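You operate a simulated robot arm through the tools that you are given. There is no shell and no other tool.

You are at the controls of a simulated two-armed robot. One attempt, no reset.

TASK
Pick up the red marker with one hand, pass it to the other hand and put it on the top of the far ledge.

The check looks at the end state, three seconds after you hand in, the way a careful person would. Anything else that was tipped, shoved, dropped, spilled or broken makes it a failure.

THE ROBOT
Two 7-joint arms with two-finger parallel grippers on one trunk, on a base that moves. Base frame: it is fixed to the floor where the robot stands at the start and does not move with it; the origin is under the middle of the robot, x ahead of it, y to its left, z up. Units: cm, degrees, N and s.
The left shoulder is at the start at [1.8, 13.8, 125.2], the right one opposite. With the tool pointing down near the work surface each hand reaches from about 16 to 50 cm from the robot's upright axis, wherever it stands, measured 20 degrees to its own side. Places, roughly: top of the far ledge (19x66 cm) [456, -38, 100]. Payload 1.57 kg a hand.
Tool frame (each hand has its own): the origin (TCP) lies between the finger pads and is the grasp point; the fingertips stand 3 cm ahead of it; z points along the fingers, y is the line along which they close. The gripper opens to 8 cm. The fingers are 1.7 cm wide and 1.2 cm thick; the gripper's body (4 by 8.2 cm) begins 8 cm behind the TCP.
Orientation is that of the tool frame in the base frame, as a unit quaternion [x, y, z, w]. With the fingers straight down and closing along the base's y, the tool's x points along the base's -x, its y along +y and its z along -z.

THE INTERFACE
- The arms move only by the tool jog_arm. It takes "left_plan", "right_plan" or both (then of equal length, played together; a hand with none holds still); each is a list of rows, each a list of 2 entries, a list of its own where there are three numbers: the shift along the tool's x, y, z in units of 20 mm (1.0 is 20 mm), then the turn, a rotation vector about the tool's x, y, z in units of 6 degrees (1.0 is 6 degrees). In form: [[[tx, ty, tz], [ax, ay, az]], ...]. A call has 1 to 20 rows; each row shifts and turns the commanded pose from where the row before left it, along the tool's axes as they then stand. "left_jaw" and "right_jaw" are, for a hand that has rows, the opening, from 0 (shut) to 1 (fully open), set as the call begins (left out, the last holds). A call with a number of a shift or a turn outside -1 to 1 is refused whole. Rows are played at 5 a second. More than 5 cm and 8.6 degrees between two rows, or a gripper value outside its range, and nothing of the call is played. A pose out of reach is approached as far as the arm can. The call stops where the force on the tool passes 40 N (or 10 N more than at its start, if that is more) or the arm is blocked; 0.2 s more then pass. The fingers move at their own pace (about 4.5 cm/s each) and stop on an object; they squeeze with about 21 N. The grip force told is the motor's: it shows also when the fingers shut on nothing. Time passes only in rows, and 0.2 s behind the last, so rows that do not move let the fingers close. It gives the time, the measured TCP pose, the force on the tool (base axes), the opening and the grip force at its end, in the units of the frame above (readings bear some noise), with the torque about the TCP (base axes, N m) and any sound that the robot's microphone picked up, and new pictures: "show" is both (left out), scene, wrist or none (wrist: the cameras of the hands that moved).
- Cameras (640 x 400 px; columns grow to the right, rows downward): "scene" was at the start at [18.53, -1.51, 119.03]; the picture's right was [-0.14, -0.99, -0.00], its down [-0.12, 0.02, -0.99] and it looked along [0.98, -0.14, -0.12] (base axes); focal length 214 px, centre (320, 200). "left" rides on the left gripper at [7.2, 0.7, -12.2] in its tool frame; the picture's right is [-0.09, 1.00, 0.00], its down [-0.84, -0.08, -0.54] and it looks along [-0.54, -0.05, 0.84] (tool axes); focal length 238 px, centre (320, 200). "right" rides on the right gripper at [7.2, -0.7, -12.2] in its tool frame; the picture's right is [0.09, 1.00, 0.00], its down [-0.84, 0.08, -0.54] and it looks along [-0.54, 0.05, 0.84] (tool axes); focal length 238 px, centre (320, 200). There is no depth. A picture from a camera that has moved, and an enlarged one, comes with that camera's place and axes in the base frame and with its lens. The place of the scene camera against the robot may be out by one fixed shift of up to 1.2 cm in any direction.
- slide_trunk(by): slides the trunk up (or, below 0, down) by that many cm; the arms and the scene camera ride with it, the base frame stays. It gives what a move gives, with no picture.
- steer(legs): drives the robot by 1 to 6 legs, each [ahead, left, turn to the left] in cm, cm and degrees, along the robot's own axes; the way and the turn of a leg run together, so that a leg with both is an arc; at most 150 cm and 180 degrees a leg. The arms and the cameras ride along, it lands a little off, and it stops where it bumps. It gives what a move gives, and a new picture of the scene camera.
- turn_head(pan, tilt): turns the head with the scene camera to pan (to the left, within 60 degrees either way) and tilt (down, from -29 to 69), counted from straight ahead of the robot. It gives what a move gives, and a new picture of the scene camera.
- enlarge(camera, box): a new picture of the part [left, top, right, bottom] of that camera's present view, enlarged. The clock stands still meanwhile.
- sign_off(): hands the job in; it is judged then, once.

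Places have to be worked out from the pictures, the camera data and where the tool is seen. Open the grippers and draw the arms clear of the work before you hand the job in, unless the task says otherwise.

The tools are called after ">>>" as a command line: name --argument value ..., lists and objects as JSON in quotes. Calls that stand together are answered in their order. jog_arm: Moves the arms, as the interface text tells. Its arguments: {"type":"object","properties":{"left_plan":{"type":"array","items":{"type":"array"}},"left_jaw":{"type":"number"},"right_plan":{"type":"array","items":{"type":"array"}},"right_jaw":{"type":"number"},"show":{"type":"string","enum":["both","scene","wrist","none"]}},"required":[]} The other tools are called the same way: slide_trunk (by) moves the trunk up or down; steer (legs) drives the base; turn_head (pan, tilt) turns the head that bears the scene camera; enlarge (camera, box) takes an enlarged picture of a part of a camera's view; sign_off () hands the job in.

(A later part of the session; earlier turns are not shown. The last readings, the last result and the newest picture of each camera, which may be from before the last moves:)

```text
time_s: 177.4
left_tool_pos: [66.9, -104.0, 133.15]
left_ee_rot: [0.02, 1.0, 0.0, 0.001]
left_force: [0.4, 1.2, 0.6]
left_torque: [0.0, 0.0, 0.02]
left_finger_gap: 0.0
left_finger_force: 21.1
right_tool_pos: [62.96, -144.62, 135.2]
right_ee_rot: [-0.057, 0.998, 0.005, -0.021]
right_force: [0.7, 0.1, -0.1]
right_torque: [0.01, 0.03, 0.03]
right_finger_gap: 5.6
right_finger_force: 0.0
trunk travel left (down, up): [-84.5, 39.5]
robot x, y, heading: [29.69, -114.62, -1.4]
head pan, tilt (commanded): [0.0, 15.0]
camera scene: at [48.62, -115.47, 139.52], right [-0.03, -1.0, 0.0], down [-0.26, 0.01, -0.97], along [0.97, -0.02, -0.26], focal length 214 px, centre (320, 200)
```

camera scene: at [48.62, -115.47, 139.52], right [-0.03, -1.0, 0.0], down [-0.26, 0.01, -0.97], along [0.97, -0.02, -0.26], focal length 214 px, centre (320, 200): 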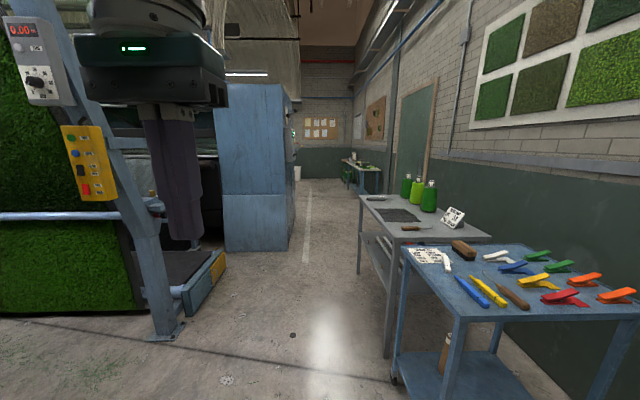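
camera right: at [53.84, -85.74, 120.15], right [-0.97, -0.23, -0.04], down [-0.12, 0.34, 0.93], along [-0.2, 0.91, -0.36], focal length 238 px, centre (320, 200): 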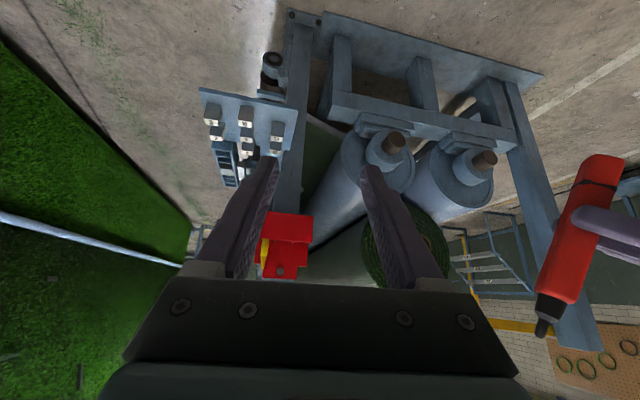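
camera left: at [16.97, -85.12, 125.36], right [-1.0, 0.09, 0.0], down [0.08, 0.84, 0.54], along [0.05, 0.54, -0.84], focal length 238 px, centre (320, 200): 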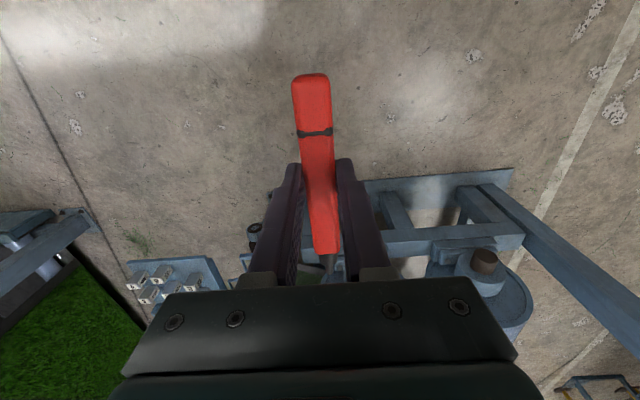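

The left finger gap reads 0.0: the marker slipped out while the trunk was rising. I stop and look for it on the floor at my left.

>>> turn_head --pan 60 --tilt 50

>>> enlarge --camera "left" --box '[0, 0, 640, 400]'

>>> turn_head --pan 60 --tilt 25

```text
time_s: 178.7
left_tool_pos: [66.88, -103.95, 133.13]
left_ee_rot: [0.019, 1.0, 0.0, 0.001]
left_force: [-0.4, -0.6, 0.3]
left_torque: [-0.06, 0.0, 0.03]
left_finger_gap: 0.01
left_finger_force: 20.9
right_tool_pos: [62.94, -144.68, 134.99]
right_ee_rot: [-0.057, 0.998, 0.005, -0.021]
right_force: [-0.7, -0.1, 0.0]
right_torque: [0.01, 0.02, 0.01]
right_finger_gap: 5.56
right_finger_force: 0.0
trunk travel left (down, up): [-84.5, 39.5]
robot x, y, heading: [29.34, -114.7, -1.4]
head pan, tilt (commanded): [60.0, 50.0]
camera scene: at [43.3, -108.66, 134.16], right [0.85, -0.52, 0.0], down [-0.4, -0.65, -0.64], along [0.34, 0.55, -0.77], focal length 214 px, centre (320, 200)
```

scene: 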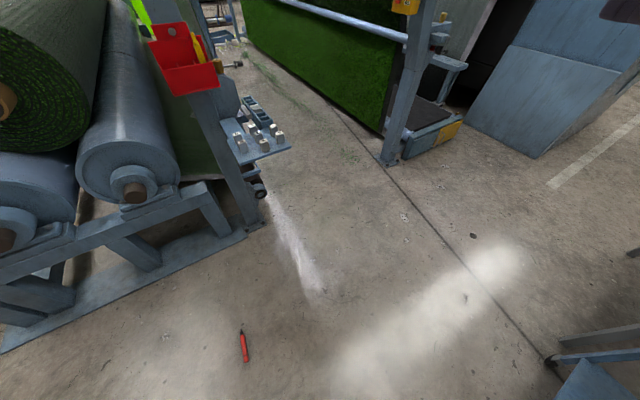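

```text
1.00 times, centred on (320, 200) of left (not enlarged: the box is as wide or as high as the picture)
camera zoom: at [59.76, -103.0, 145.34], right [0.13, 0.99, 0.0], down [0.83, -0.11, 0.54], along [0.54, -0.07, -0.84], focal length 238 px, centre (320, 200)
```

zoom: 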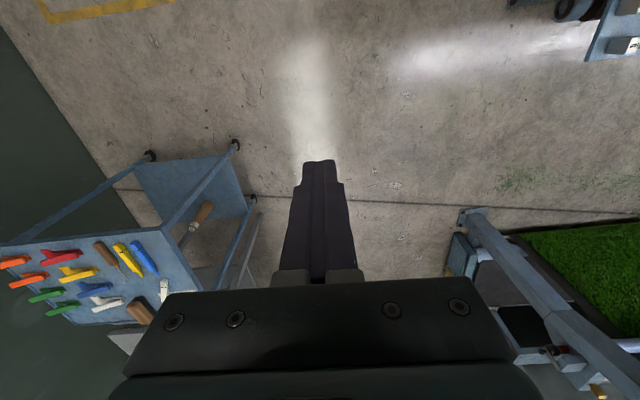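

```text
time_s: 179.6
left_tool_pos: [66.85, -104.06, 133.12]
left_ee_rot: [0.02, 1.0, 0.001, -0.001]
left_force: [0.6, 0.1, 0.5]
left_torque: [-0.03, 0.01, 0.01]
left_finger_gap: 0.02
left_finger_force: 21.6
right_tool_pos: [62.97, -144.77, 135.11]
right_ee_rot: [-0.056, 0.998, 0.005, -0.021]
right_force: [0.1, 0.7, 0.5]
right_torque: [-0.02, 0.02, 0.01]
right_finger_gap: 5.6
right_finger_force: 0.0
trunk travel left (down, up): [-84.5, 39.5]
robot x, y, heading: [29.92, -114.52, -1.5]
head pan, tilt (commanded): [60.0, 25.0]
camera scene: at [44.09, -107.37, 137.89], right [0.85, -0.52, 0.0], down [-0.22, -0.36, -0.91], along [0.47, 0.77, -0.42], focal length 214 px, centre (320, 200)
```

scene: 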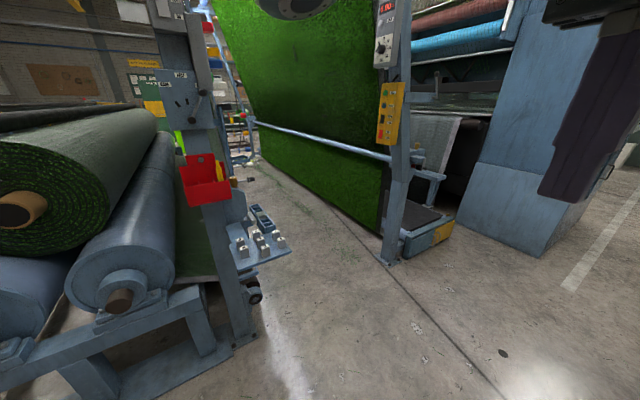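

The marker lies unmoved on the floor at about x 16.3, y −83.4…−69.2, pointing along y, straight below where I held it. I will pick it up again with the right hand and repeat the hand-over; first I turn back, keeping the base away from it.

>>> steer --legs '[[0, 0, 91.5], [-15, 0, 0], [0, 29, 0]]'

>>> turn_head --pan -15 --tilt 60

```text
time_s: 186.4
left_tool_pos: [-10.56, -91.62, 133.15]
left_ee_rot: [-0.692, 0.722, 0.0, 0.0]
left_force: [-0.3, -1.1, -1.1]
left_torque: [0.01, 0.0, -0.02]
left_finger_gap: 0.01
left_finger_force: 21.0
right_tool_pos: [30.18, -95.73, 135.06]
right_ee_rot: [0.744, -0.667, 0.013, 0.019]
right_force: [-0.1, 0.9, 0.0]
right_torque: [-0.02, -0.06, 0.0]
right_finger_gap: 5.61
right_finger_force: 0.2
trunk travel left (down, up): [-84.5, 39.5]
robot x, y, heading: [-0.17, -128.85, 88.3]
head pan, tilt (commanded): [60.0, 25.0]
camera scene: at [-7.88, -114.25, 137.9], right [0.53, 0.85, 0.0], down [0.36, -0.22, -0.91], along [-0.77, 0.48, -0.42], focal length 214 px, centre (320, 200)
```

scene: 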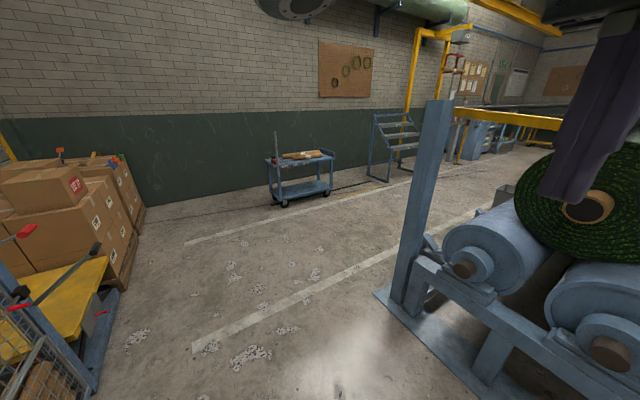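

```text
time_s: 187.9
left_tool_pos: [-10.49, -91.66, 133.14]
left_ee_rot: [-0.691, 0.723, 0.0, -0.001]
left_force: [-0.6, 0.2, -0.8]
left_torque: [0.01, -0.03, 0.03]
left_finger_gap: 0.0
left_finger_force: 21.0
right_tool_pos: [30.2, -95.83, 135.04]
right_ee_rot: [0.744, -0.667, 0.013, 0.018]
right_force: [0.0, -0.4, 0.0]
right_torque: [-0.01, -0.01, 0.02]
right_finger_gap: 5.62
right_finger_force: 0.1
trunk travel left (down, up): [-84.5, 39.5]
robot x, y, heading: [0.2, -128.87, 88.5]
head pan, tilt (commanded): [-15.0, 60.0]
camera scene: at [1.86, -112.7, 132.9], right [0.96, -0.29, 0.0], down [-0.25, -0.83, -0.5], along [0.14, 0.48, -0.87], focal length 214 px, centre (320, 200)
```

scene: 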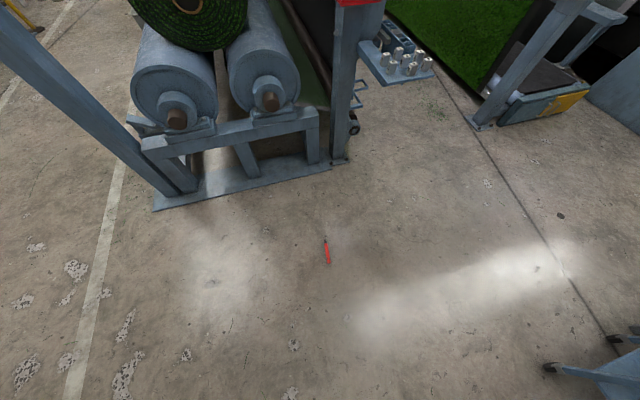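

The marker is visible on the floor. I enlarge to get its ends precisely.

>>> enlarge --camera "scene" --box '[297, 227, 361, 277]'

>>> slide_trunk --by -60

>>> turn_head --pan -20 --tilt 50

```text
8.00 times, centred on (329, 252) of scene
camera zoom: at [1.86, -112.7, 132.9], right [0.96, -0.29, 0.0], down [-0.25, -0.83, -0.5], along [0.14, 0.48, -0.87], focal length 1716 px, centre (248, -216)
```

zoom: 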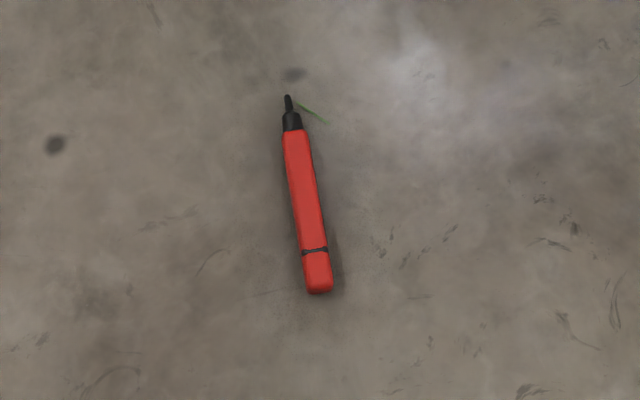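

```text
refused: -60 is not a number from -40 to 40
```

```text
time_s: 188.6
left_tool_pos: [-10.49, -91.59, 133.06]
left_ee_rot: [-0.691, 0.723, 0.0, 0.0]
left_force: [-0.6, 0.1, -0.2]
left_torque: [0.0, 0.02, 0.0]
left_finger_gap: 0.02
left_finger_force: 21.6
right_tool_pos: [30.16, -95.65, 135.08]
right_ee_rot: [0.745, -0.667, 0.012, 0.018]
right_force: [-1.2, 0.2, 0.0]
right_torque: [-0.03, 0.05, -0.01]
right_finger_gap: 5.59
right_finger_force: 0.1
trunk travel left (down, up): [-84.5, 39.5]
robot x, y, heading: [0.06, -129.2, 88.2]
head pan, tilt (commanded): [-20.0, 50.0]
camera scene: at [2.79, -111.93, 134.15], right [0.93, -0.37, 0.0], down [-0.28, -0.71, -0.64], along [0.24, 0.6, -0.77], focal length 214 px, centre (320, 200)
```

scene: 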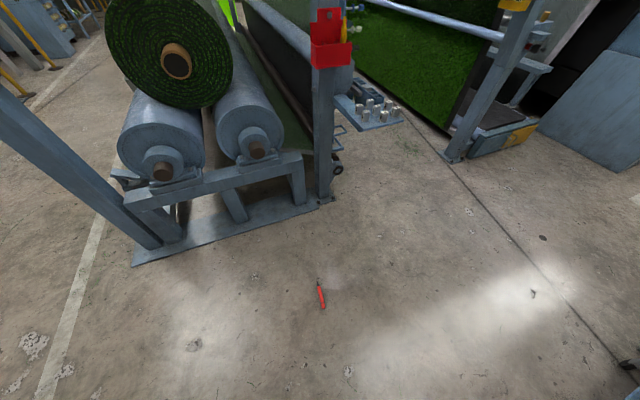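

The marker's ends are about (16.2, −83.8) and tip (18.5, −68.3), axis azimuth ≈82°. I lower the trunk in two slides to bring the arms near floor level.

>>> slide_trunk --by -40

>>> slide_trunk --by -40

>>> turn_head --pan -20 --tilt 45

```text
time_s: 192.4
left_tool_pos: [-10.45, -91.64, 93.1]
left_ee_rot: [-0.692, 0.722, 0.0, -0.001]
left_force: [-0.2, 0.4, 0.0]
left_torque: [0.0, 0.0, 0.01]
left_finger_gap: 0.0
left_finger_force: 21.2
right_tool_pos: [30.15, -95.85, 94.94]
right_ee_rot: [0.745, -0.667, 0.014, 0.019]
right_force: [-0.4, -0.6, -0.8]
right_torque: [0.01, 0.02, 0.01]
right_finger_gap: 5.58
right_finger_force: 0.0
trunk travel left (down, up): [-44.5, 79.5]
robot x, y, heading: [-0.11, -128.97, 88.4]
head pan, tilt (commanded): [-20.0, 50.0]
```

```text
time_s: 196.3
left_tool_pos: [-10.5, -91.65, 53.22]
left_ee_rot: [-0.692, 0.722, 0.0, 0.0]
left_force: [-0.8, -0.5, 1.4]
left_torque: [0.0, -0.01, 0.0]
left_finger_gap: 0.0
left_finger_force: 21.5
right_tool_pos: [30.13, -95.69, 55.07]
right_ee_rot: [0.745, -0.667, 0.013, 0.019]
right_force: [0.2, -0.5, -0.6]
right_torque: [-0.02, -0.02, 0.0]
right_finger_gap: 5.57
right_finger_force: 0.1
trunk travel left (down, up): [-4.5, 119.5]
robot x, y, heading: [0.2, -128.69, 88.4]
head pan, tilt (commanded): [-20.0, 50.0]
```

```text
time_s: 196.9
left_tool_pos: [-10.54, -91.75, 53.26]
left_ee_rot: [-0.691, 0.722, -0.001, 0.0]
left_force: [0.0, 0.0, 0.3]
left_torque: [-0.01, 0.04, -0.02]
left_finger_gap: 0.0
left_finger_force: 20.6
right_tool_pos: [30.1, -95.76, 55.05]
right_ee_rot: [0.744, -0.667, 0.012, 0.019]
right_force: [-0.5, -0.7, -0.5]
right_torque: [-0.01, -0.01, -0.02]
right_finger_gap: 5.61
right_finger_force: 0.0
trunk travel left (down, up): [-4.5, 119.5]
robot x, y, heading: [-0.16, -129.18, 88.3]
head pan, tilt (commanded): [-20.0, 45.0]
camera scene: at [2.96, -111.53, 54.84], right [0.93, -0.37, 0.0], down [-0.26, -0.66, -0.71], along [0.26, 0.66, -0.71], focal length 214 px, centre (320, 200)
```

scene: 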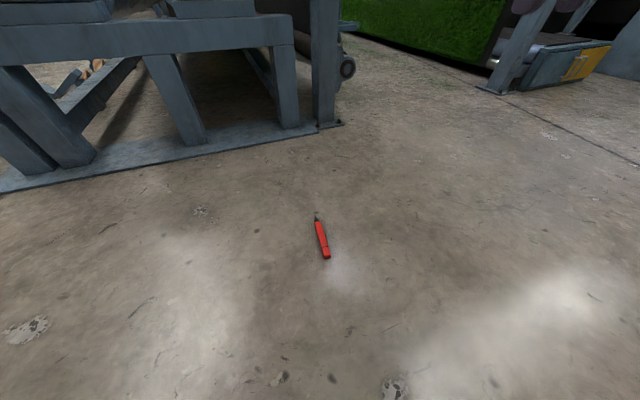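

The trunk is low now. I drive forward 10 cm so the marker comes within the right hand's down-pointing reach (about 38 cm ahead, 15 cm to the right).

>>> steer --legs '[[10, 0, 0]]'

>>> jog_arm --right_plan '[[[-0.2, 0.9, 0.9], [0, 0, 0.6]], [[-0.2, 0.9, 0.9], [0, 0, 0.6]], [[-0.2, 0.9, 0.9], [0, 0, 0.6]], [[-0.2, 0.9, 0.9], [0, 0, 0.5]], [[-0.2, 0.9, 0.9], [0, 0, 0]], [[-0.2, 0.9, 0.9], [0, 0, 0]], [[-0.2, 0.9, 0.9], [0, 0, 0]], [[-0.2, 0.9, 0.9], [0, 0, 0]]]' --right_jaw 0.7 --show "both"

```text
time_s: 198.1
left_tool_pos: [-10.27, -82.07, 53.12]
left_ee_rot: [-0.692, 0.722, -0.001, -0.001]
left_force: [0.3, -0.2, -0.7]
left_torque: [0.01, -0.02, 0.0]
left_finger_gap: 0.01
left_finger_force: 21.2
right_tool_pos: [30.34, -86.01, 55.0]
right_ee_rot: [0.745, -0.666, 0.014, 0.019]
right_force: [0.3, 0.9, -0.5]
right_torque: [-0.03, 0.01, 0.03]
right_finger_gap: 5.6
right_finger_force: 0.1
trunk travel left (down, up): [-4.5, 119.5]
robot x, y, heading: [0.34, -119.44, 88.3]
head pan, tilt (commanded): [-20.0, 45.0]
camera scene: at [3.21, -101.86, 54.82], right [0.93, -0.37, 0.0], down [-0.26, -0.66, -0.71], along [0.26, 0.66, -0.71], focal length 214 px, centre (320, 200)
```

scene: 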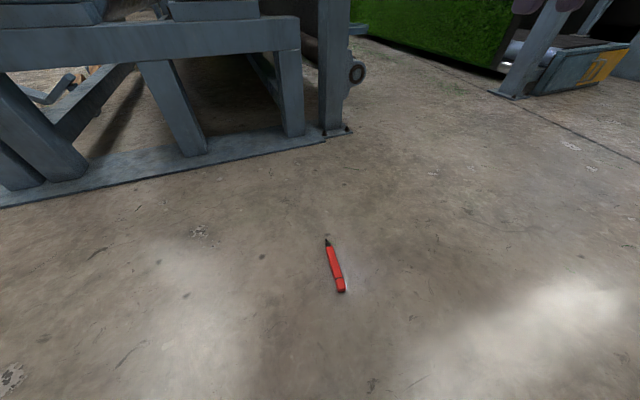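

```text
time_s: 199.9
left_tool_pos: [-10.35, -81.8, 53.27]
left_ee_rot: [-0.692, 0.722, -0.001, -0.001]
left_force: [-0.1, -0.1, -0.5]
left_torque: [-0.04, -0.02, -0.01]
left_finger_gap: 0.01
left_finger_force: 21.1
right_tool_pos: [16.1, -82.56, 40.47]
right_ee_rot: [-0.659, 0.751, -0.014, -0.017]
right_force: [0.4, -0.7, -0.6]
right_torque: [0.01, -0.01, 0.01]
right_finger_gap: 5.6
right_finger_force: 0.0
trunk travel left (down, up): [-4.5, 119.5]
robot x, y, heading: [0.42, -119.05, 88.4]
head pan, tilt (commanded): [-20.0, 45.0]
camera scene: at [3.13, -101.68, 54.84], right [0.93, -0.37, 0.0], down [-0.26, -0.66, -0.71], along [0.26, 0.66, -0.71], focal length 214 px, centre (320, 200)
camera right: at [15.98, -89.13, 53.15], right [-1.0, 0.04, 0.01], down [0.04, 0.86, 0.5], along [0.01, 0.5, -0.86], focal length 238 px, centre (320, 200)
```

scene: 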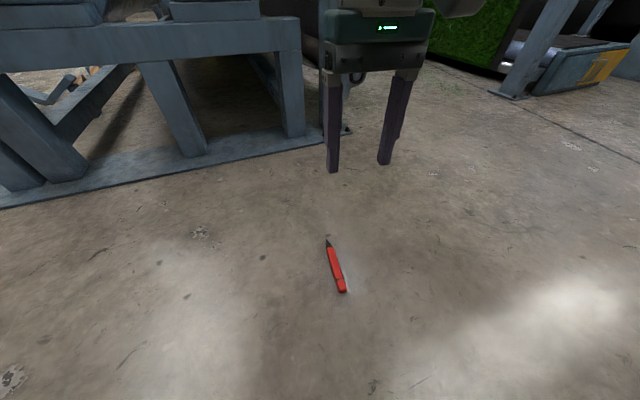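
right: 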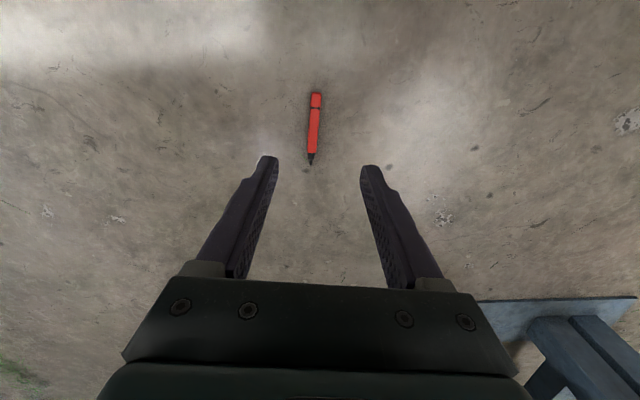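

The right hand is above the marker; wrist view gives its ends at (16.6, −83.7) and (18.4, −68.1), matching my finger orientation. I descend 24 cm toward a grasp point 2.5 cm from the bottom end.

>>> jog_arm --right_plan '[[[-0.128, -0.028, 1], [0, 0, 0]], [[-0.128, -0.028, 1], [0, 0, 0]], [[-0.128, -0.028, 1], [0, 0, 0]], [[-0.128, -0.028, 1], [0, 0, 0]], [[-0.128, -0.028, 1], [0, 0, 0]], [[-0.128, -0.028, 1], [0, 0, 0]], [[-0.128, -0.028, 1], [0, 0, 0]], [[-0.128, -0.028, 1], [0, 0, 0]], [[-0.128, -0.028, 1], [0, 0, 0]], [[-0.128, -0.028, 1], [0, 0, 0]], [[-0.128, -0.028, 1], [0, 0, 0]], [[-0.128, -0.028, 1], [0, 0, 0]]]' --right_jaw 0.55 --show "both"

```text
time_s: 202.5
left_tool_pos: [-10.22, -81.85, 53.08]
left_ee_rot: [-0.692, 0.722, -0.002, 0.0]
left_force: [0.0, 0.6, -0.3]
left_torque: [-0.03, 0.01, 0.02]
left_finger_gap: 0.01
left_finger_force: 21.0
right_tool_pos: [17.41, -81.97, 18.11]
right_ee_rot: [-0.66, 0.751, -0.015, -0.017]
right_force: [0.4, 0.0, 0.0]
right_torque: [0.01, -0.03, 0.01]
right_finger_gap: 4.42
right_finger_force: 0.1
right hand out of reach, approached as far as the arm can: row 11, 12
trunk travel left (down, up): [-4.5, 119.5]
robot x, y, heading: [0.07, -118.82, 88.2]
head pan, tilt (commanded): [-20.0, 45.0]
camera scene: at [3.27, -101.77, 54.84], right [0.93, -0.37, 0.0], down [-0.26, -0.66, -0.71], along [0.26, 0.66, -0.71], focal length 214 px, centre (320, 200)
camera right: at [17.16, -88.6, 30.72], right [-1.0, 0.04, 0.0], down [0.03, 0.86, 0.5], along [0.01, 0.5, -0.86], focal length 238 px, centre (320, 200)
```

scene: 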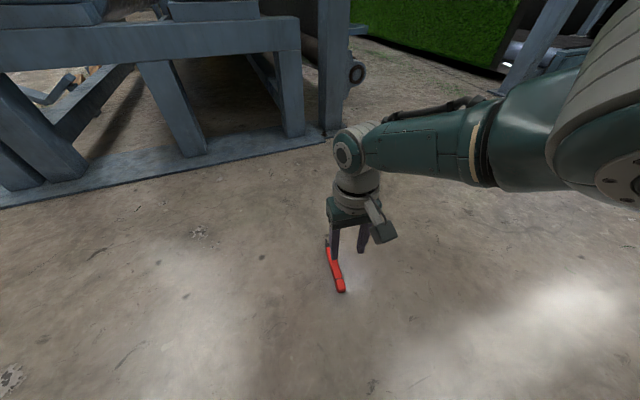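
right: 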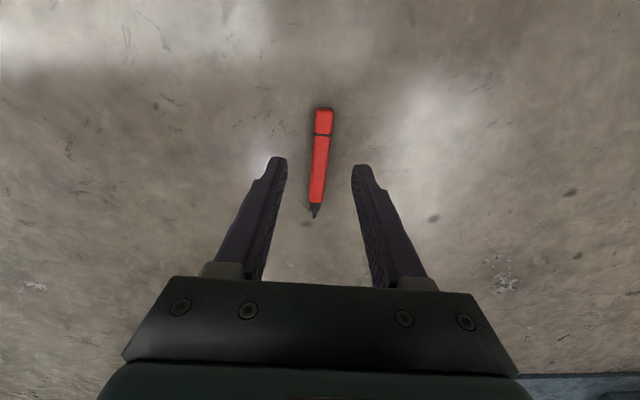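

The arm runs out of reach at z≈18, so I must stand closer. I drive forward in two small steps, watching that the marker does not move.

>>> steer --legs '[[6, 0, 0]]'

>>> enlarge --camera "right" --box '[0, 0, 640, 400]'

```text
time_s: 203.4
left_tool_pos: [-10.14, -76.44, 53.06]
left_ee_rot: [-0.692, 0.722, -0.001, -0.001]
left_force: [0.5, -0.5, 0.4]
left_torque: [0.05, 0.02, -0.02]
left_finger_gap: 0.01
left_finger_force: 21.0
right_tool_pos: [17.44, -76.46, 18.04]
right_ee_rot: [-0.66, 0.751, -0.016, -0.018]
right_force: [0.0, -0.6, -0.2]
right_torque: [0.04, 0.01, -0.01]
right_finger_gap: 4.4
right_finger_force: 0.0
trunk travel left (down, up): [-4.5, 119.5]
robot x, y, heading: [0.62, -113.14, 88.3]
head pan, tilt (commanded): [-20.0, 45.0]
camera scene: at [3.36, -96.19, 54.78], right [0.93, -0.37, 0.0], down [-0.26, -0.66, -0.7], along [0.26, 0.66, -0.71], focal length 214 px, centre (320, 200)
```

scene: 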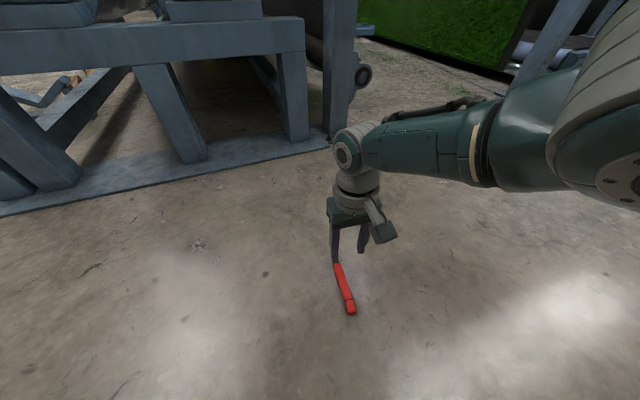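

```text
1.00 times, centred on (320, 200) of right (not enlarged: the box is as wide or as high as the picture)
camera zoom: at [17.24, -83.1, 30.63], right [-1.0, 0.04, 0.0], down [0.03, 0.87, 0.5], along [0.01, 0.5, -0.87], focal length 238 px, centre (320, 200)
```

zoom: 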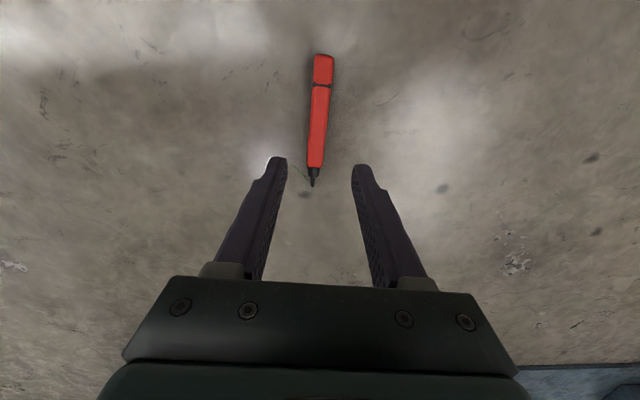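

The marker has not moved. I go another 6 cm forward, lower the trunk the last few centimetres, and retract the right hand back over the marker.

>>> steer --legs '[[6, 0, 0]]'

>>> slide_trunk --by -4.4

>>> jog_arm --right_plan '[[[0.9, 0, 0], [0, 0, 0]], [[0.9, 0, 0], [0, 0, 0]], [[0.9, 0, 0], [0, 0, 0]], [[0.9, 0, 0], [0, 0, 0]], [[0.9, 0, 0], [0, 0, 0]], [[0.5, 0, 0], [0, 0, 0]]]' --show "both"

```text
time_s: 204.4
left_tool_pos: [-10.06, -70.37, 53.09]
left_ee_rot: [-0.692, 0.722, -0.003, -0.003]
left_force: [0.9, 0.1, 0.2]
left_torque: [0.02, 0.0, -0.02]
left_finger_gap: 0.0
left_finger_force: 21.1
right_tool_pos: [17.54, -70.54, 17.82]
right_ee_rot: [-0.66, 0.751, -0.017, -0.018]
right_force: [-0.1, -0.1, 0.4]
right_torque: [0.03, 0.01, 0.0]
right_finger_gap: 4.41
right_finger_force: 0.0
trunk travel left (down, up): [-4.5, 119.5]
robot x, y, heading: [0.76, -107.24, 88.5]
head pan, tilt (commanded): [-20.0, 45.0]
camera scene: at [3.51, -90.22, 54.78], right [0.93, -0.37, 0.0], down [-0.26, -0.66, -0.7], along [0.26, 0.66, -0.71], focal length 214 px, centre (320, 200)
```

scene: 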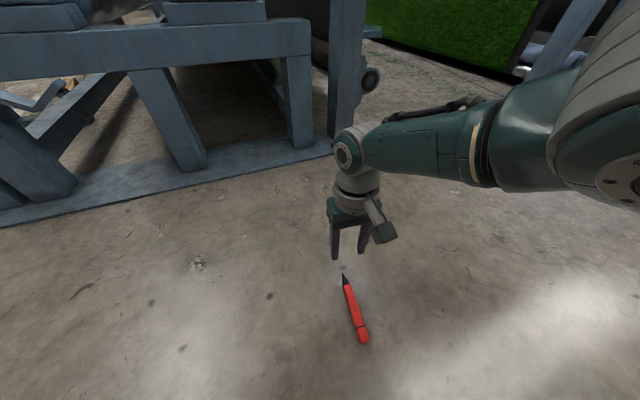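

```text
time_s: 205.3
left_tool_pos: [-10.06, -69.83, 48.75]
left_ee_rot: [-0.692, 0.722, 0.0, 0.0]
left_force: [0.1, 0.3, -0.6]
left_torque: [-0.02, -0.02, 0.0]
left_finger_gap: 0.0
left_finger_force: 21.2
right_tool_pos: [17.44, -69.9, 13.64]
right_ee_rot: [-0.66, 0.751, -0.015, -0.018]
right_force: [-0.5, 0.4, -0.4]
right_torque: [0.01, 0.02, 0.0]
right_finger_gap: 4.4
right_finger_force: 0.0
trunk travel left (down, up): [-0.1, 123.9]
robot x, y, heading: [0.33, -107.33, 88.6]
head pan, tilt (commanded): [-20.0, 45.0]
```

```text
time_s: 206.7
left_tool_pos: [-9.95, -69.85, 48.78]
left_ee_rot: [-0.692, 0.722, 0.0, -0.001]
left_force: [0.5, 0.6, -0.1]
left_torque: [0.0, -0.03, 0.02]
left_finger_gap: 0.0
left_finger_force: 20.8
right_tool_pos: [16.19, -79.98, 14.04]
right_ee_rot: [-0.66, 0.751, -0.016, -0.018]
right_force: [-0.6, 0.2, 0.7]
right_torque: [-0.03, -0.01, 0.0]
right_finger_gap: 4.39
right_finger_force: 0.1
trunk travel left (down, up): [-0.1, 123.9]
robot x, y, heading: [0.73, -107.39, 88.5]
head pan, tilt (commanded): [-20.0, 45.0]
camera scene: at [3.51, -89.77, 50.44], right [0.93, -0.37, 0.0], down [-0.26, -0.66, -0.71], along [0.26, 0.66, -0.71], focal length 214 px, centre (320, 200)
camera right: at [16.05, -86.48, 26.78], right [-1.0, 0.04, 0.0], down [0.03, 0.86, 0.5], along [0.01, 0.5, -0.86], focal length 238 px, centre (320, 200)
```

scene: 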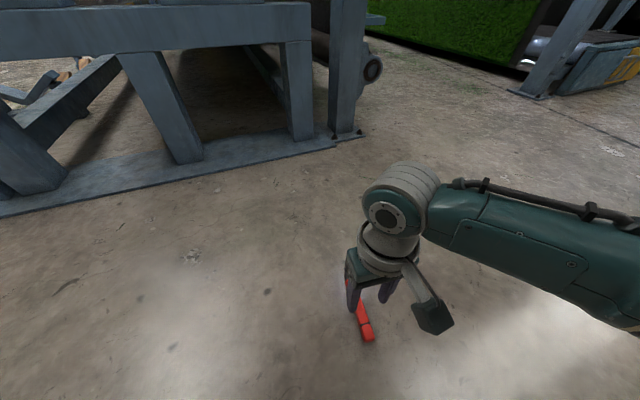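
right: 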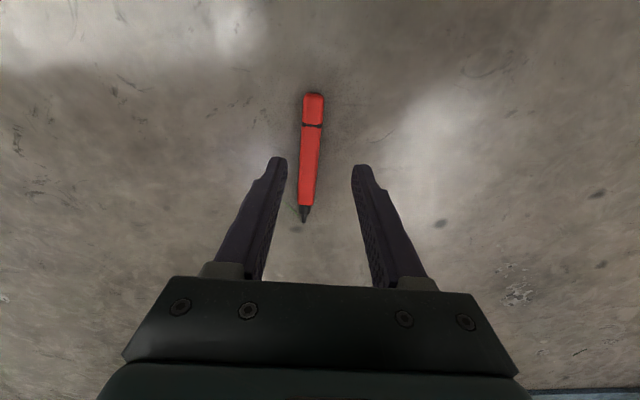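

The marker is unmoved at the expected place. I correct sideways by about 1 cm and descend toward the floor, stopping just above it.

>>> jog_arm --right_plan '[[[0.045, -0.12, 0.9], [0, 0, 0]], [[0.045, -0.12, 0.9], [0, 0, 0]], [[0.045, -0.12, 0.9], [0, 0, 0]], [[0.045, -0.12, 0.9], [0, 0, 0]]]' --show "wrist"

>>> enlarge --camera "right" --box '[220, 60, 420, 260]'

```text
time_s: 207.7
left_tool_pos: [-10.15, -69.93, 48.83]
left_ee_rot: [-0.692, 0.722, -0.001, 0.0]
left_force: [0.1, -0.6, 0.2]
left_torque: [-0.04, 0.03, -0.03]
left_finger_gap: 0.02
left_finger_force: 21.1
right_tool_pos: [17.23, -80.9, 6.96]
right_ee_rot: [-0.66, 0.751, -0.015, -0.018]
right_force: [-0.1, -0.3, 0.3]
right_torque: [-0.01, 0.0, 0.0]
right_finger_gap: 4.41
right_finger_force: 0.0
trunk travel left (down, up): [-0.1, 123.9]
robot x, y, heading: [0.55, -106.93, 88.2]
head pan, tilt (commanded): [-20.0, 45.0]
camera right: at [17.04, -87.34, 19.65], right [-1.0, 0.04, 0.0], down [0.03, 0.86, 0.5], along [0.01, 0.5, -0.86], focal length 238 px, centre (320, 200)
```

right: 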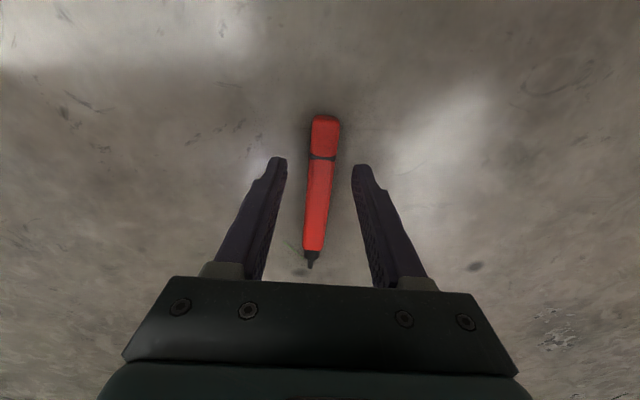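

```text
2.00 times, centred on (320, 160) of right
camera zoom: at [17.04, -87.34, 19.65], right [-1.0, 0.04, 0.0], down [0.03, 0.86, 0.5], along [0.01, 0.5, -0.86], focal length 477 px, centre (320, 280)
```

zoom: 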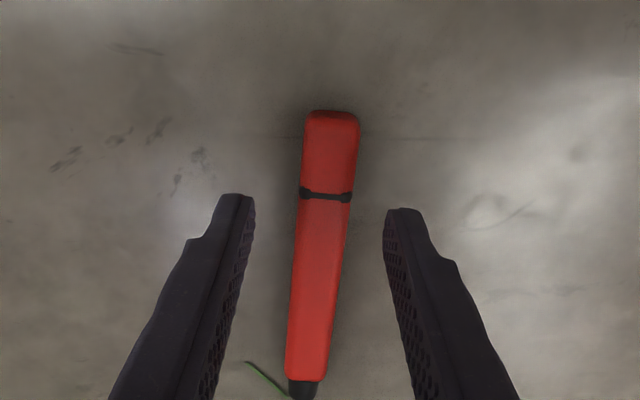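

The marker lies between the fingers, well aligned. I descend the last 3.7 cm and close the right gripper.

>>> jog_arm --right_plan '[[[0.03, 0.05, 0.7], [0, 0, 0]], [[0.03, 0.05, 0.7], [0, 0, 0]], [[0, 0, 0.42], [0, 0, 0]], [[0, 0, 0], [0, 0, 0]]]' --show "both"

>>> enlarge --camera "right" --box '[220, 60, 420, 260]'

```text
time_s: 208.7
left_tool_pos: [-10.04, -69.99, 48.66]
left_ee_rot: [-0.692, 0.722, 0.0, -0.001]
left_force: [-1.3, -0.2, -0.5]
left_torque: [-0.01, -0.02, -0.03]
left_finger_gap: 0.01
left_finger_force: 21.2
right_tool_pos: [16.82, -81.06, 3.31]
right_ee_rot: [-0.66, 0.751, -0.016, -0.017]
right_force: [-0.4, 0.1, 0.6]
right_torque: [0.01, 0.01, 0.0]
right_finger_gap: 4.38
right_finger_force: 0.1
trunk travel left (down, up): [-0.1, 123.9]
robot x, y, heading: [0.84, -106.82, 88.6]
head pan, tilt (commanded): [-20.0, 45.0]
camera scene: at [3.53, -89.76, 50.44], right [0.93, -0.37, 0.0], down [-0.26, -0.66, -0.71], along [0.26, 0.66, -0.71], focal length 214 px, centre (320, 200)
camera right: at [16.76, -87.55, 16.01], right [-1.0, 0.04, 0.0], down [0.03, 0.86, 0.5], along [0.01, 0.5, -0.86], focal length 238 px, centre (320, 200)
```

scene: 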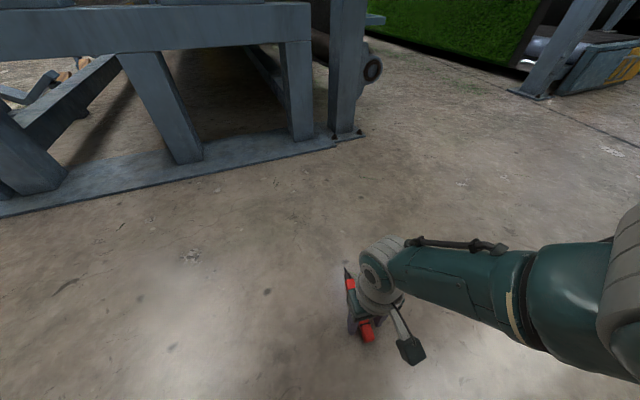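
right: 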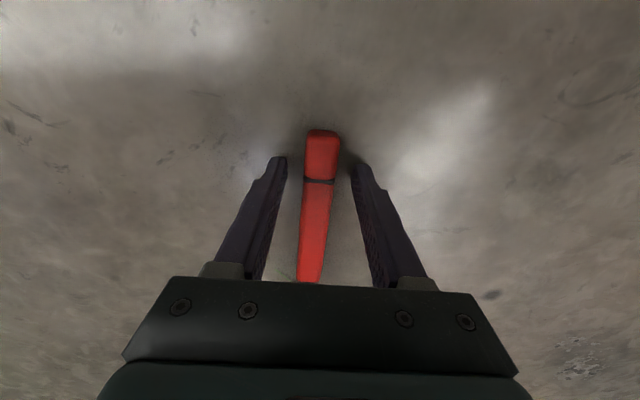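

```text
2.00 times, centred on (320, 160) of right
camera zoom: at [16.76, -87.55, 16.01], right [-1.0, 0.04, 0.0], down [0.03, 0.86, 0.5], along [0.01, 0.5, -0.86], focal length 477 px, centre (320, 280)
```

zoom: 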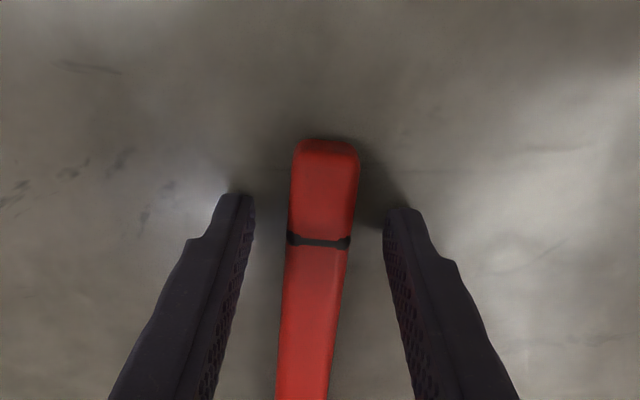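

The tips are just above the floor with the marker between them. I close the right gripper.

>>> jog_arm --right_plan '[[[0, 0, 0.07], [0, 0, 0]], [[0, 0, 0], [0, 0, 0]], [[0, 0, 0], [0, 0, 0]], [[0, 0, 0], [0, 0, 0]], [[0, 0, 0], [0, 0, 0]], [[0, 0, 0], [0, 0, 0]]]' --right_jaw 0 --show "wrist"

```text
time_s: 210.1
left_tool_pos: [-10.01, -69.92, 48.77]
left_ee_rot: [-0.693, 0.721, -0.001, 0.0]
left_force: [-0.2, -0.9, -0.3]
left_torque: [0.06, -0.02, 0.03]
left_finger_gap: 0.0
left_finger_force: 20.9
right_tool_pos: [16.88, -80.93, 3.17]
right_ee_rot: [-0.66, 0.751, -0.015, -0.017]
right_force: [0.1, 0.4, 1.3]
right_torque: [0.01, -0.01, -0.01]
right_finger_gap: 1.98
right_finger_force: 20.4
trunk travel left (down, up): [-0.1, 123.9]
robot x, y, heading: [0.67, -106.7, 88.3]
head pan, tilt (commanded): [-20.0, 45.0]
camera right: at [16.74, -87.51, 15.89], right [-1.0, 0.04, 0.0], down [0.03, 0.86, 0.5], along [0.01, 0.5, -0.86], focal length 238 px, centre (320, 200)
```

right: 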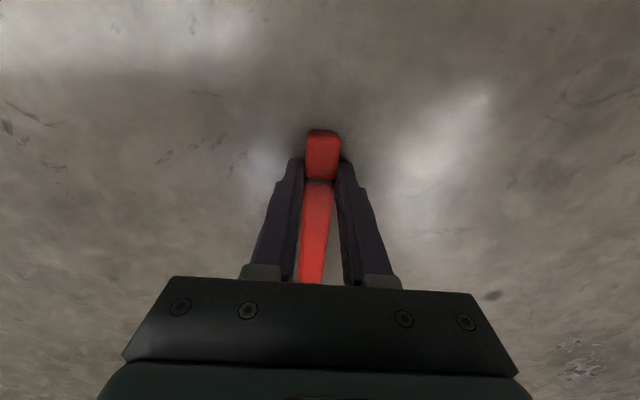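

Gripped (gap 1.98 cm, 20.4 N). I lift the marker gently with the arm.

>>> jog_arm --right_plan '[[[0, 0, -0.3], [0, 0, 0]], [[0, 0, -0.5], [0, 0, 0]], [[0, 0, -0.5], [0, 0, 0]], [[0, 0, -0.5], [0, 0, 0]], [[0, 0, -0.5], [0, 0, 0]], [[0, 0, -0.5], [0, 0, 0]], [[0, 0, -0.5], [0, 0, 0]], [[0, 0, -0.5], [0, 0, 0]], [[0, 0, -0.5], [0, 0, 0]], [[0, 0, -0.5], [0, 0, 0]], [[0, 0, -0.5], [0, 0, 0]], [[0, 0, -0.5], [0, 0, 0]], [[0, 0, -0.5], [0, 0, 0]], [[0, 0, -0.5], [0, 0, 0]], [[0, 0, -0.5], [0, 0, 0]], [[0, 0, -0.5], [0, 0, 0]], [[0, 0, -0.5], [0, 0, 0]], [[0, 0, -0.5], [0, 0, 0]], [[0, 0, -0.5], [0, 0, 0]], [[0, 0, -0.3], [0, 0, 0]]]' --show "both"

```text
time_s: 214.3
left_tool_pos: [-9.97, -69.86, 48.68]
left_ee_rot: [-0.692, 0.722, -0.001, -0.001]
left_force: [0.3, 0.6, 0.8]
left_torque: [-0.02, -0.02, -0.01]
left_finger_gap: 0.0
left_finger_force: 21.2
right_tool_pos: [15.8, -71.24, 12.42]
right_ee_rot: [-0.66, 0.751, -0.016, -0.018]
right_force: [0.1, -0.6, 0.4]
right_torque: [0.0, -0.03, -0.02]
right_finger_gap: 2.01
right_finger_force: 20.6
right hand out of reach, approached as far as the arm can: row 2, 3, 4, 5, 6, 7, 8, 9, 10, 11, 12, 13, 14, 15, 16, 17, 18, 19, 20
trunk travel left (down, up): [-0.1, 123.9]
robot x, y, heading: [0.94, -107.16, 88.6]
head pan, tilt (commanded): [-20.0, 45.0]
camera scene: at [3.52, -89.74, 50.44], right [0.93, -0.37, 0.0], down [-0.26, -0.66, -0.71], along [0.26, 0.66, -0.71], focal length 214 px, centre (320, 200)
camera right: at [15.59, -77.76, 25.13], right [-1.0, 0.04, 0.0], down [0.03, 0.87, 0.5], along [0.01, 0.5, -0.87], focal length 238 px, centre (320, 200)
```

scene: 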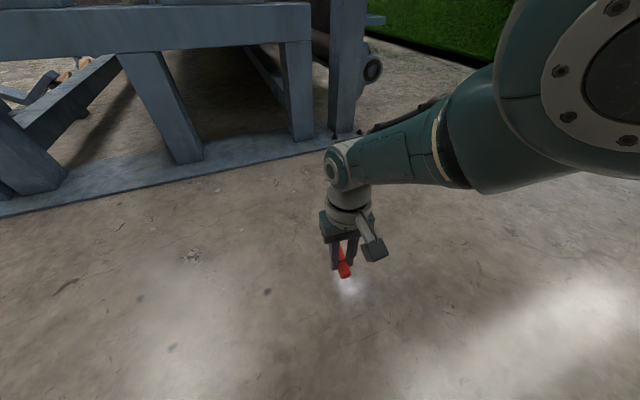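
right: 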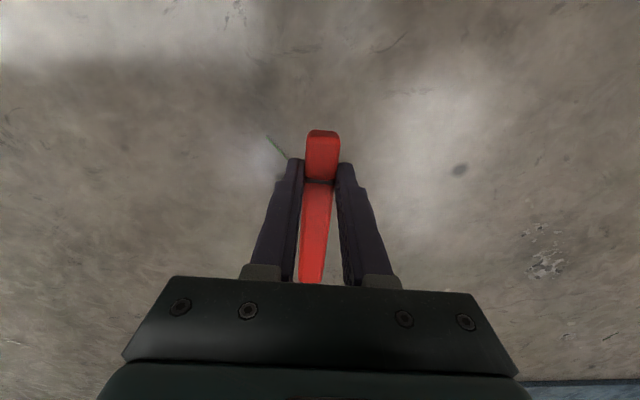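

The arm was stretched straight and slid forward instead of up, but the marker is held at (15.8, −71, 12.4). I retract horizontally, which bent the elbow well before, then continue up.

>>> jog_arm --right_plan '[[[0.5, 0, -0.2], [0, 0, 0]], [[0.5, 0, -0.2], [0, 0, 0]], [[0.5, 0, -0.3], [0, 0, 0]], [[0.5, 0, -0.3], [0, 0, 0]], [[0.5, 0, -0.4], [0, 0, 0]], [[0.5, 0, -0.4], [0, 0, 0]], [[0.3, 0, -0.5], [0, 0, 0]], [[0, 0, -0.5], [0, 0, 0]], [[0, 0, -0.5], [0, 0, 0]], [[0, 0, -0.5], [0, 0, 0]]]' --show "both"

```text
time_s: 216.5
left_tool_pos: [-10.04, -69.9, 48.72]
left_ee_rot: [-0.692, 0.722, 0.0, -0.001]
left_force: [-0.5, 0.1, 0.2]
left_torque: [-0.01, -0.01, 0.0]
left_finger_gap: 0.0
left_finger_force: 21.4
right_tool_pos: [13.67, -70.09, 14.18]
right_ee_rot: [-0.66, 0.751, -0.017, -0.019]
right_force: [-0.3, 0.2, -0.1]
right_torque: [-0.02, -0.04, -0.02]
right_finger_gap: 2.02
right_finger_force: 21.2
right hand out of reach, approached as far as the arm can: row 1, 2, 3, 4, 5, 6, 7, 8, 9, 10
trunk travel left (down, up): [-0.1, 123.9]
robot x, y, heading: [1.11, -107.1, 88.3]
head pan, tilt (commanded): [-20.0, 45.0]
camera scene: at [3.51, -89.72, 50.44], right [0.93, -0.37, 0.0], down [-0.26, -0.66, -0.71], along [0.26, 0.66, -0.71], focal length 214 px, centre (320, 200)
camera right: at [13.56, -76.62, 26.98], right [-1.0, 0.04, 0.0], down [0.03, 0.87, 0.5], along [0.01, 0.5, -0.87], focal length 238 px, centre (320, 200)
```

scene: 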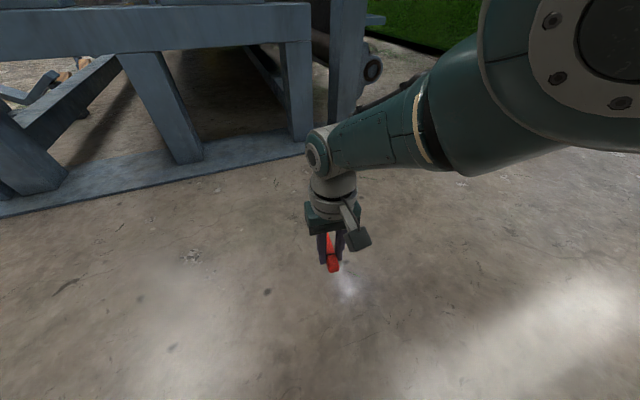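
right: 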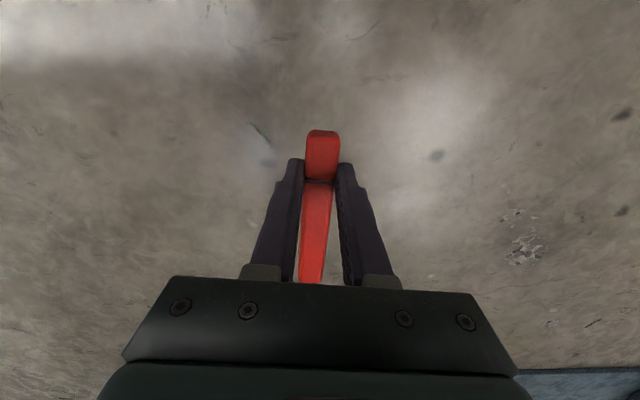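

The inward motion still fails. I try moving outward to the right while rising, to free the elbow.

>>> jog_arm --right_plan '[[[0, -0.5, -0.3], [0, 0, 0]], [[0, -0.5, -0.3], [0, 0, 0]], [[0, -0.5, -0.3], [0, 0, 0]], [[0, -0.5, -0.3], [0, 0, 0]], [[0, -0.5, -0.3], [0, 0, 0]]]' --show "scene"

```text
time_s: 217.7
left_tool_pos: [-10.0, -69.88, 48.79]
left_ee_rot: [-0.692, 0.722, -0.001, 0.0]
left_force: [0.4, 0.0, -0.8]
left_torque: [0.01, 0.01, 0.02]
left_finger_gap: 0.02
left_finger_force: 20.6
right_tool_pos: [18.39, -68.57, 15.81]
right_ee_rot: [-0.661, 0.75, -0.016, -0.019]
right_force: [0.2, -0.2, -1.5]
right_torque: [-0.03, 0.06, 0.01]
right_finger_gap: 1.98
right_finger_force: 21.2
right hand out of reach, approached as far as the arm can: row 1, 2, 3, 4, 5
trunk travel left (down, up): [-0.1, 123.9]
robot x, y, heading: [0.79, -106.97, 88.3]
head pan, tilt (commanded): [-20.0, 45.0]
camera scene: at [3.56, -89.73, 50.45], right [0.93, -0.37, 0.0], down [-0.26, -0.66, -0.71], along [0.26, 0.66, -0.71], focal length 214 px, centre (320, 200)
```

scene: 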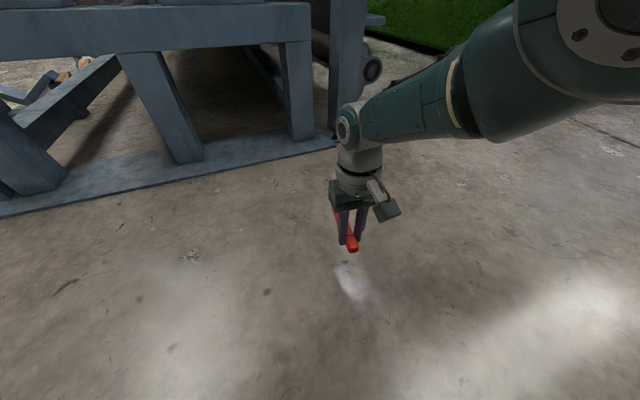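

The arm is fully stretched (on a sphere about the shoulder). Earlier, larger purely horizontal retraction steps freed it, so I try those again.

>>> jog_arm --right_plan '[[[1, 0, 0], [0, 0, 0]], [[1, 0, 0], [0, 0, 0]], [[1, 0, 0], [0, 0, 0]]]' --show "none"

```text
time_s: 218.5
left_tool_pos: [-10.05, -69.87, 48.77]
left_ee_rot: [-0.692, 0.722, -0.001, -0.001]
left_force: [0.4, -0.4, 0.5]
left_torque: [0.01, 0.04, -0.03]
left_finger_gap: 0.0
left_finger_force: 21.0
right_tool_pos: [17.48, -70.57, 13.23]
right_ee_rot: [-0.66, 0.751, -0.017, -0.019]
right_force: [-0.8, -0.2, 0.0]
right_torque: [-0.02, -0.02, -0.01]
right_finger_gap: 1.97
right_finger_force: 21.0
right hand out of reach, approached as far as the arm can: row 1, 2, 3
trunk travel left (down, up): [-0.1, 123.9]
robot x, y, heading: [1.04, -106.79, 88.7]
head pan, tilt (commanded): [-20.0, 45.0]
```

The arm is at a straight-elbow singularity. I command motion exactly along the inward radial direction (back and up) for several rows to make the elbow bend.

>>> jog_arm --right_plan '[[[0.76, 0, -0.65], [0, 0, 0]], [[0.76, 0, -0.65], [0, 0, 0]], [[0.76, 0, -0.65], [0, 0, 0]], [[0.76, 0, -0.65], [0, 0, 0]], [[0.76, 0, -0.65], [0, 0, 0]], [[0.76, 0, -0.65], [0, 0, 0]], [[0.76, 0, -0.65], [0, 0, 0]], [[0.76, 0, -0.65], [0, 0, 0]]]' --show "scene"

```text
time_s: 220.3
left_tool_pos: [-10.05, -69.93, 48.81]
left_ee_rot: [-0.692, 0.722, 0.0, 0.0]
left_force: [0.0, -0.2, -0.2]
left_torque: [0.01, -0.03, -0.02]
left_finger_gap: 0.0
left_finger_force: 21.1
right_tool_pos: [16.85, -70.31, 13.41]
right_ee_rot: [-0.659, 0.751, -0.016, -0.018]
right_force: [0.3, 0.3, -0.4]
right_torque: [-0.01, 0.01, 0.01]
right_finger_gap: 1.97
right_finger_force: 20.8
right hand out of reach, approached as far as the arm can: row 1, 2, 3, 4, 5, 6, 7, 8
trunk travel left (down, up): [-0.1, 123.9]
robot x, y, heading: [0.53, -107.08, 88.6]
head pan, tilt (commanded): [-20.0, 45.0]
camera scene: at [3.51, -89.75, 50.44], right [0.93, -0.37, 0.0], down [-0.26, -0.66, -0.71], along [0.26, 0.66, -0.71], focal length 214 px, centre (320, 200)
```

scene: 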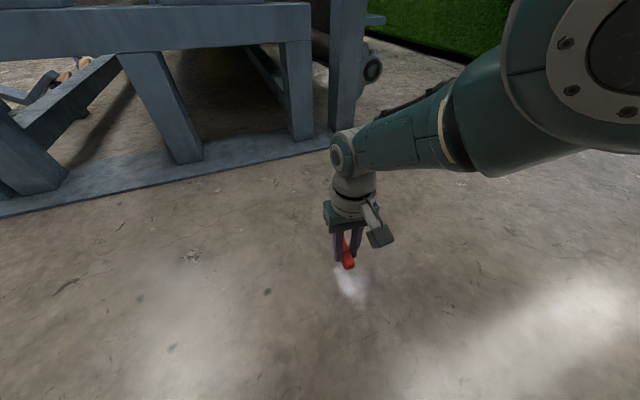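

Still pinned. I try tilting the hand forward (fingers toward horizontal) by 30°, which changes the wrist and may free the elbow.

>>> jog_arm --right_plan '[[[0, 0, 0], [0, -1, 0]], [[0, 0, 0], [0, -1, 0]], [[0, 0, 0], [0, -1, 0]], [[0, 0, 0], [0, -1, 0]], [[0, 0, 0], [0, -1, 0]]]' --show "scene"

```text
time_s: 221.5
left_tool_pos: [-10.01, -69.86, 48.76]
left_ee_rot: [-0.693, 0.721, -0.001, -0.001]
left_force: [-1.1, 1.1, -0.3]
left_torque: [0.03, -0.01, 0.0]
left_finger_gap: 0.02
left_finger_force: 21.4
right_tool_pos: [16.32, -66.04, 9.35]
right_ee_rot: [-0.641, 0.73, 0.156, 0.176]
right_force: [-0.2, 1.9, -0.4]
right_torque: [0.0, 0.01, 0.06]
right_finger_gap: 2.0
right_finger_force: 20.9
right hand out of reach, approached as far as the arm can: row 1, 2, 3, 4, 5
trunk travel left (down, up): [-0.1, 123.9]
robot x, y, heading: [0.73, -106.98, 88.5]
head pan, tilt (commanded): [-20.0, 45.0]
camera scene: at [3.49, -89.81, 50.43], right [0.93, -0.37, 0.0], down [-0.26, -0.66, -0.71], along [0.26, 0.66, -0.71], focal length 214 px, centre (320, 200)
```

scene: 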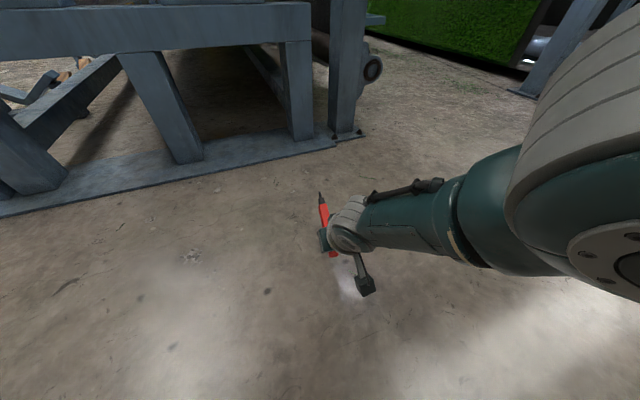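

The arm stays pinned, so I test the trunk instead: a small 3 cm rise at low height, to see whether the grip holds during trunk motion.

>>> slide_trunk --by 3

>>> enlarge --camera "right" --box '[220, 60, 420, 300]'

```text
time_s: 222.2
left_tool_pos: [-9.99, -69.79, 51.81]
left_ee_rot: [-0.693, 0.721, -0.001, 0.0]
left_force: [-0.3, -0.1, -0.5]
left_torque: [0.0, -0.03, 0.0]
left_finger_gap: 0.0
left_finger_force: 21.9
right_tool_pos: [16.34, -66.06, 12.45]
right_ee_rot: [-0.641, 0.73, 0.155, 0.177]
right_force: [0.4, -0.3, -0.5]
right_torque: [-0.02, 0.0, 0.0]
right_finger_gap: 1.99
right_finger_force: 20.4
trunk travel left (down, up): [-3.1, 120.9]
robot x, y, heading: [0.33, -107.17, 88.2]
head pan, tilt (commanded): [-20.0, 45.0]
```

```text
1.67 times, centred on (320, 180) of right
camera zoom: at [15.43, -77.86, 20.14], right [-1.0, 0.05, -0.04], down [-0.01, 0.5, 0.87], along [0.06, 0.86, -0.5], focal length 397 px, centre (320, 233)
```

zoom: 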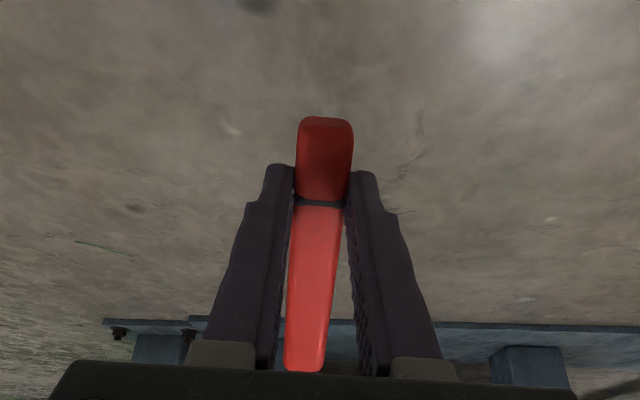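

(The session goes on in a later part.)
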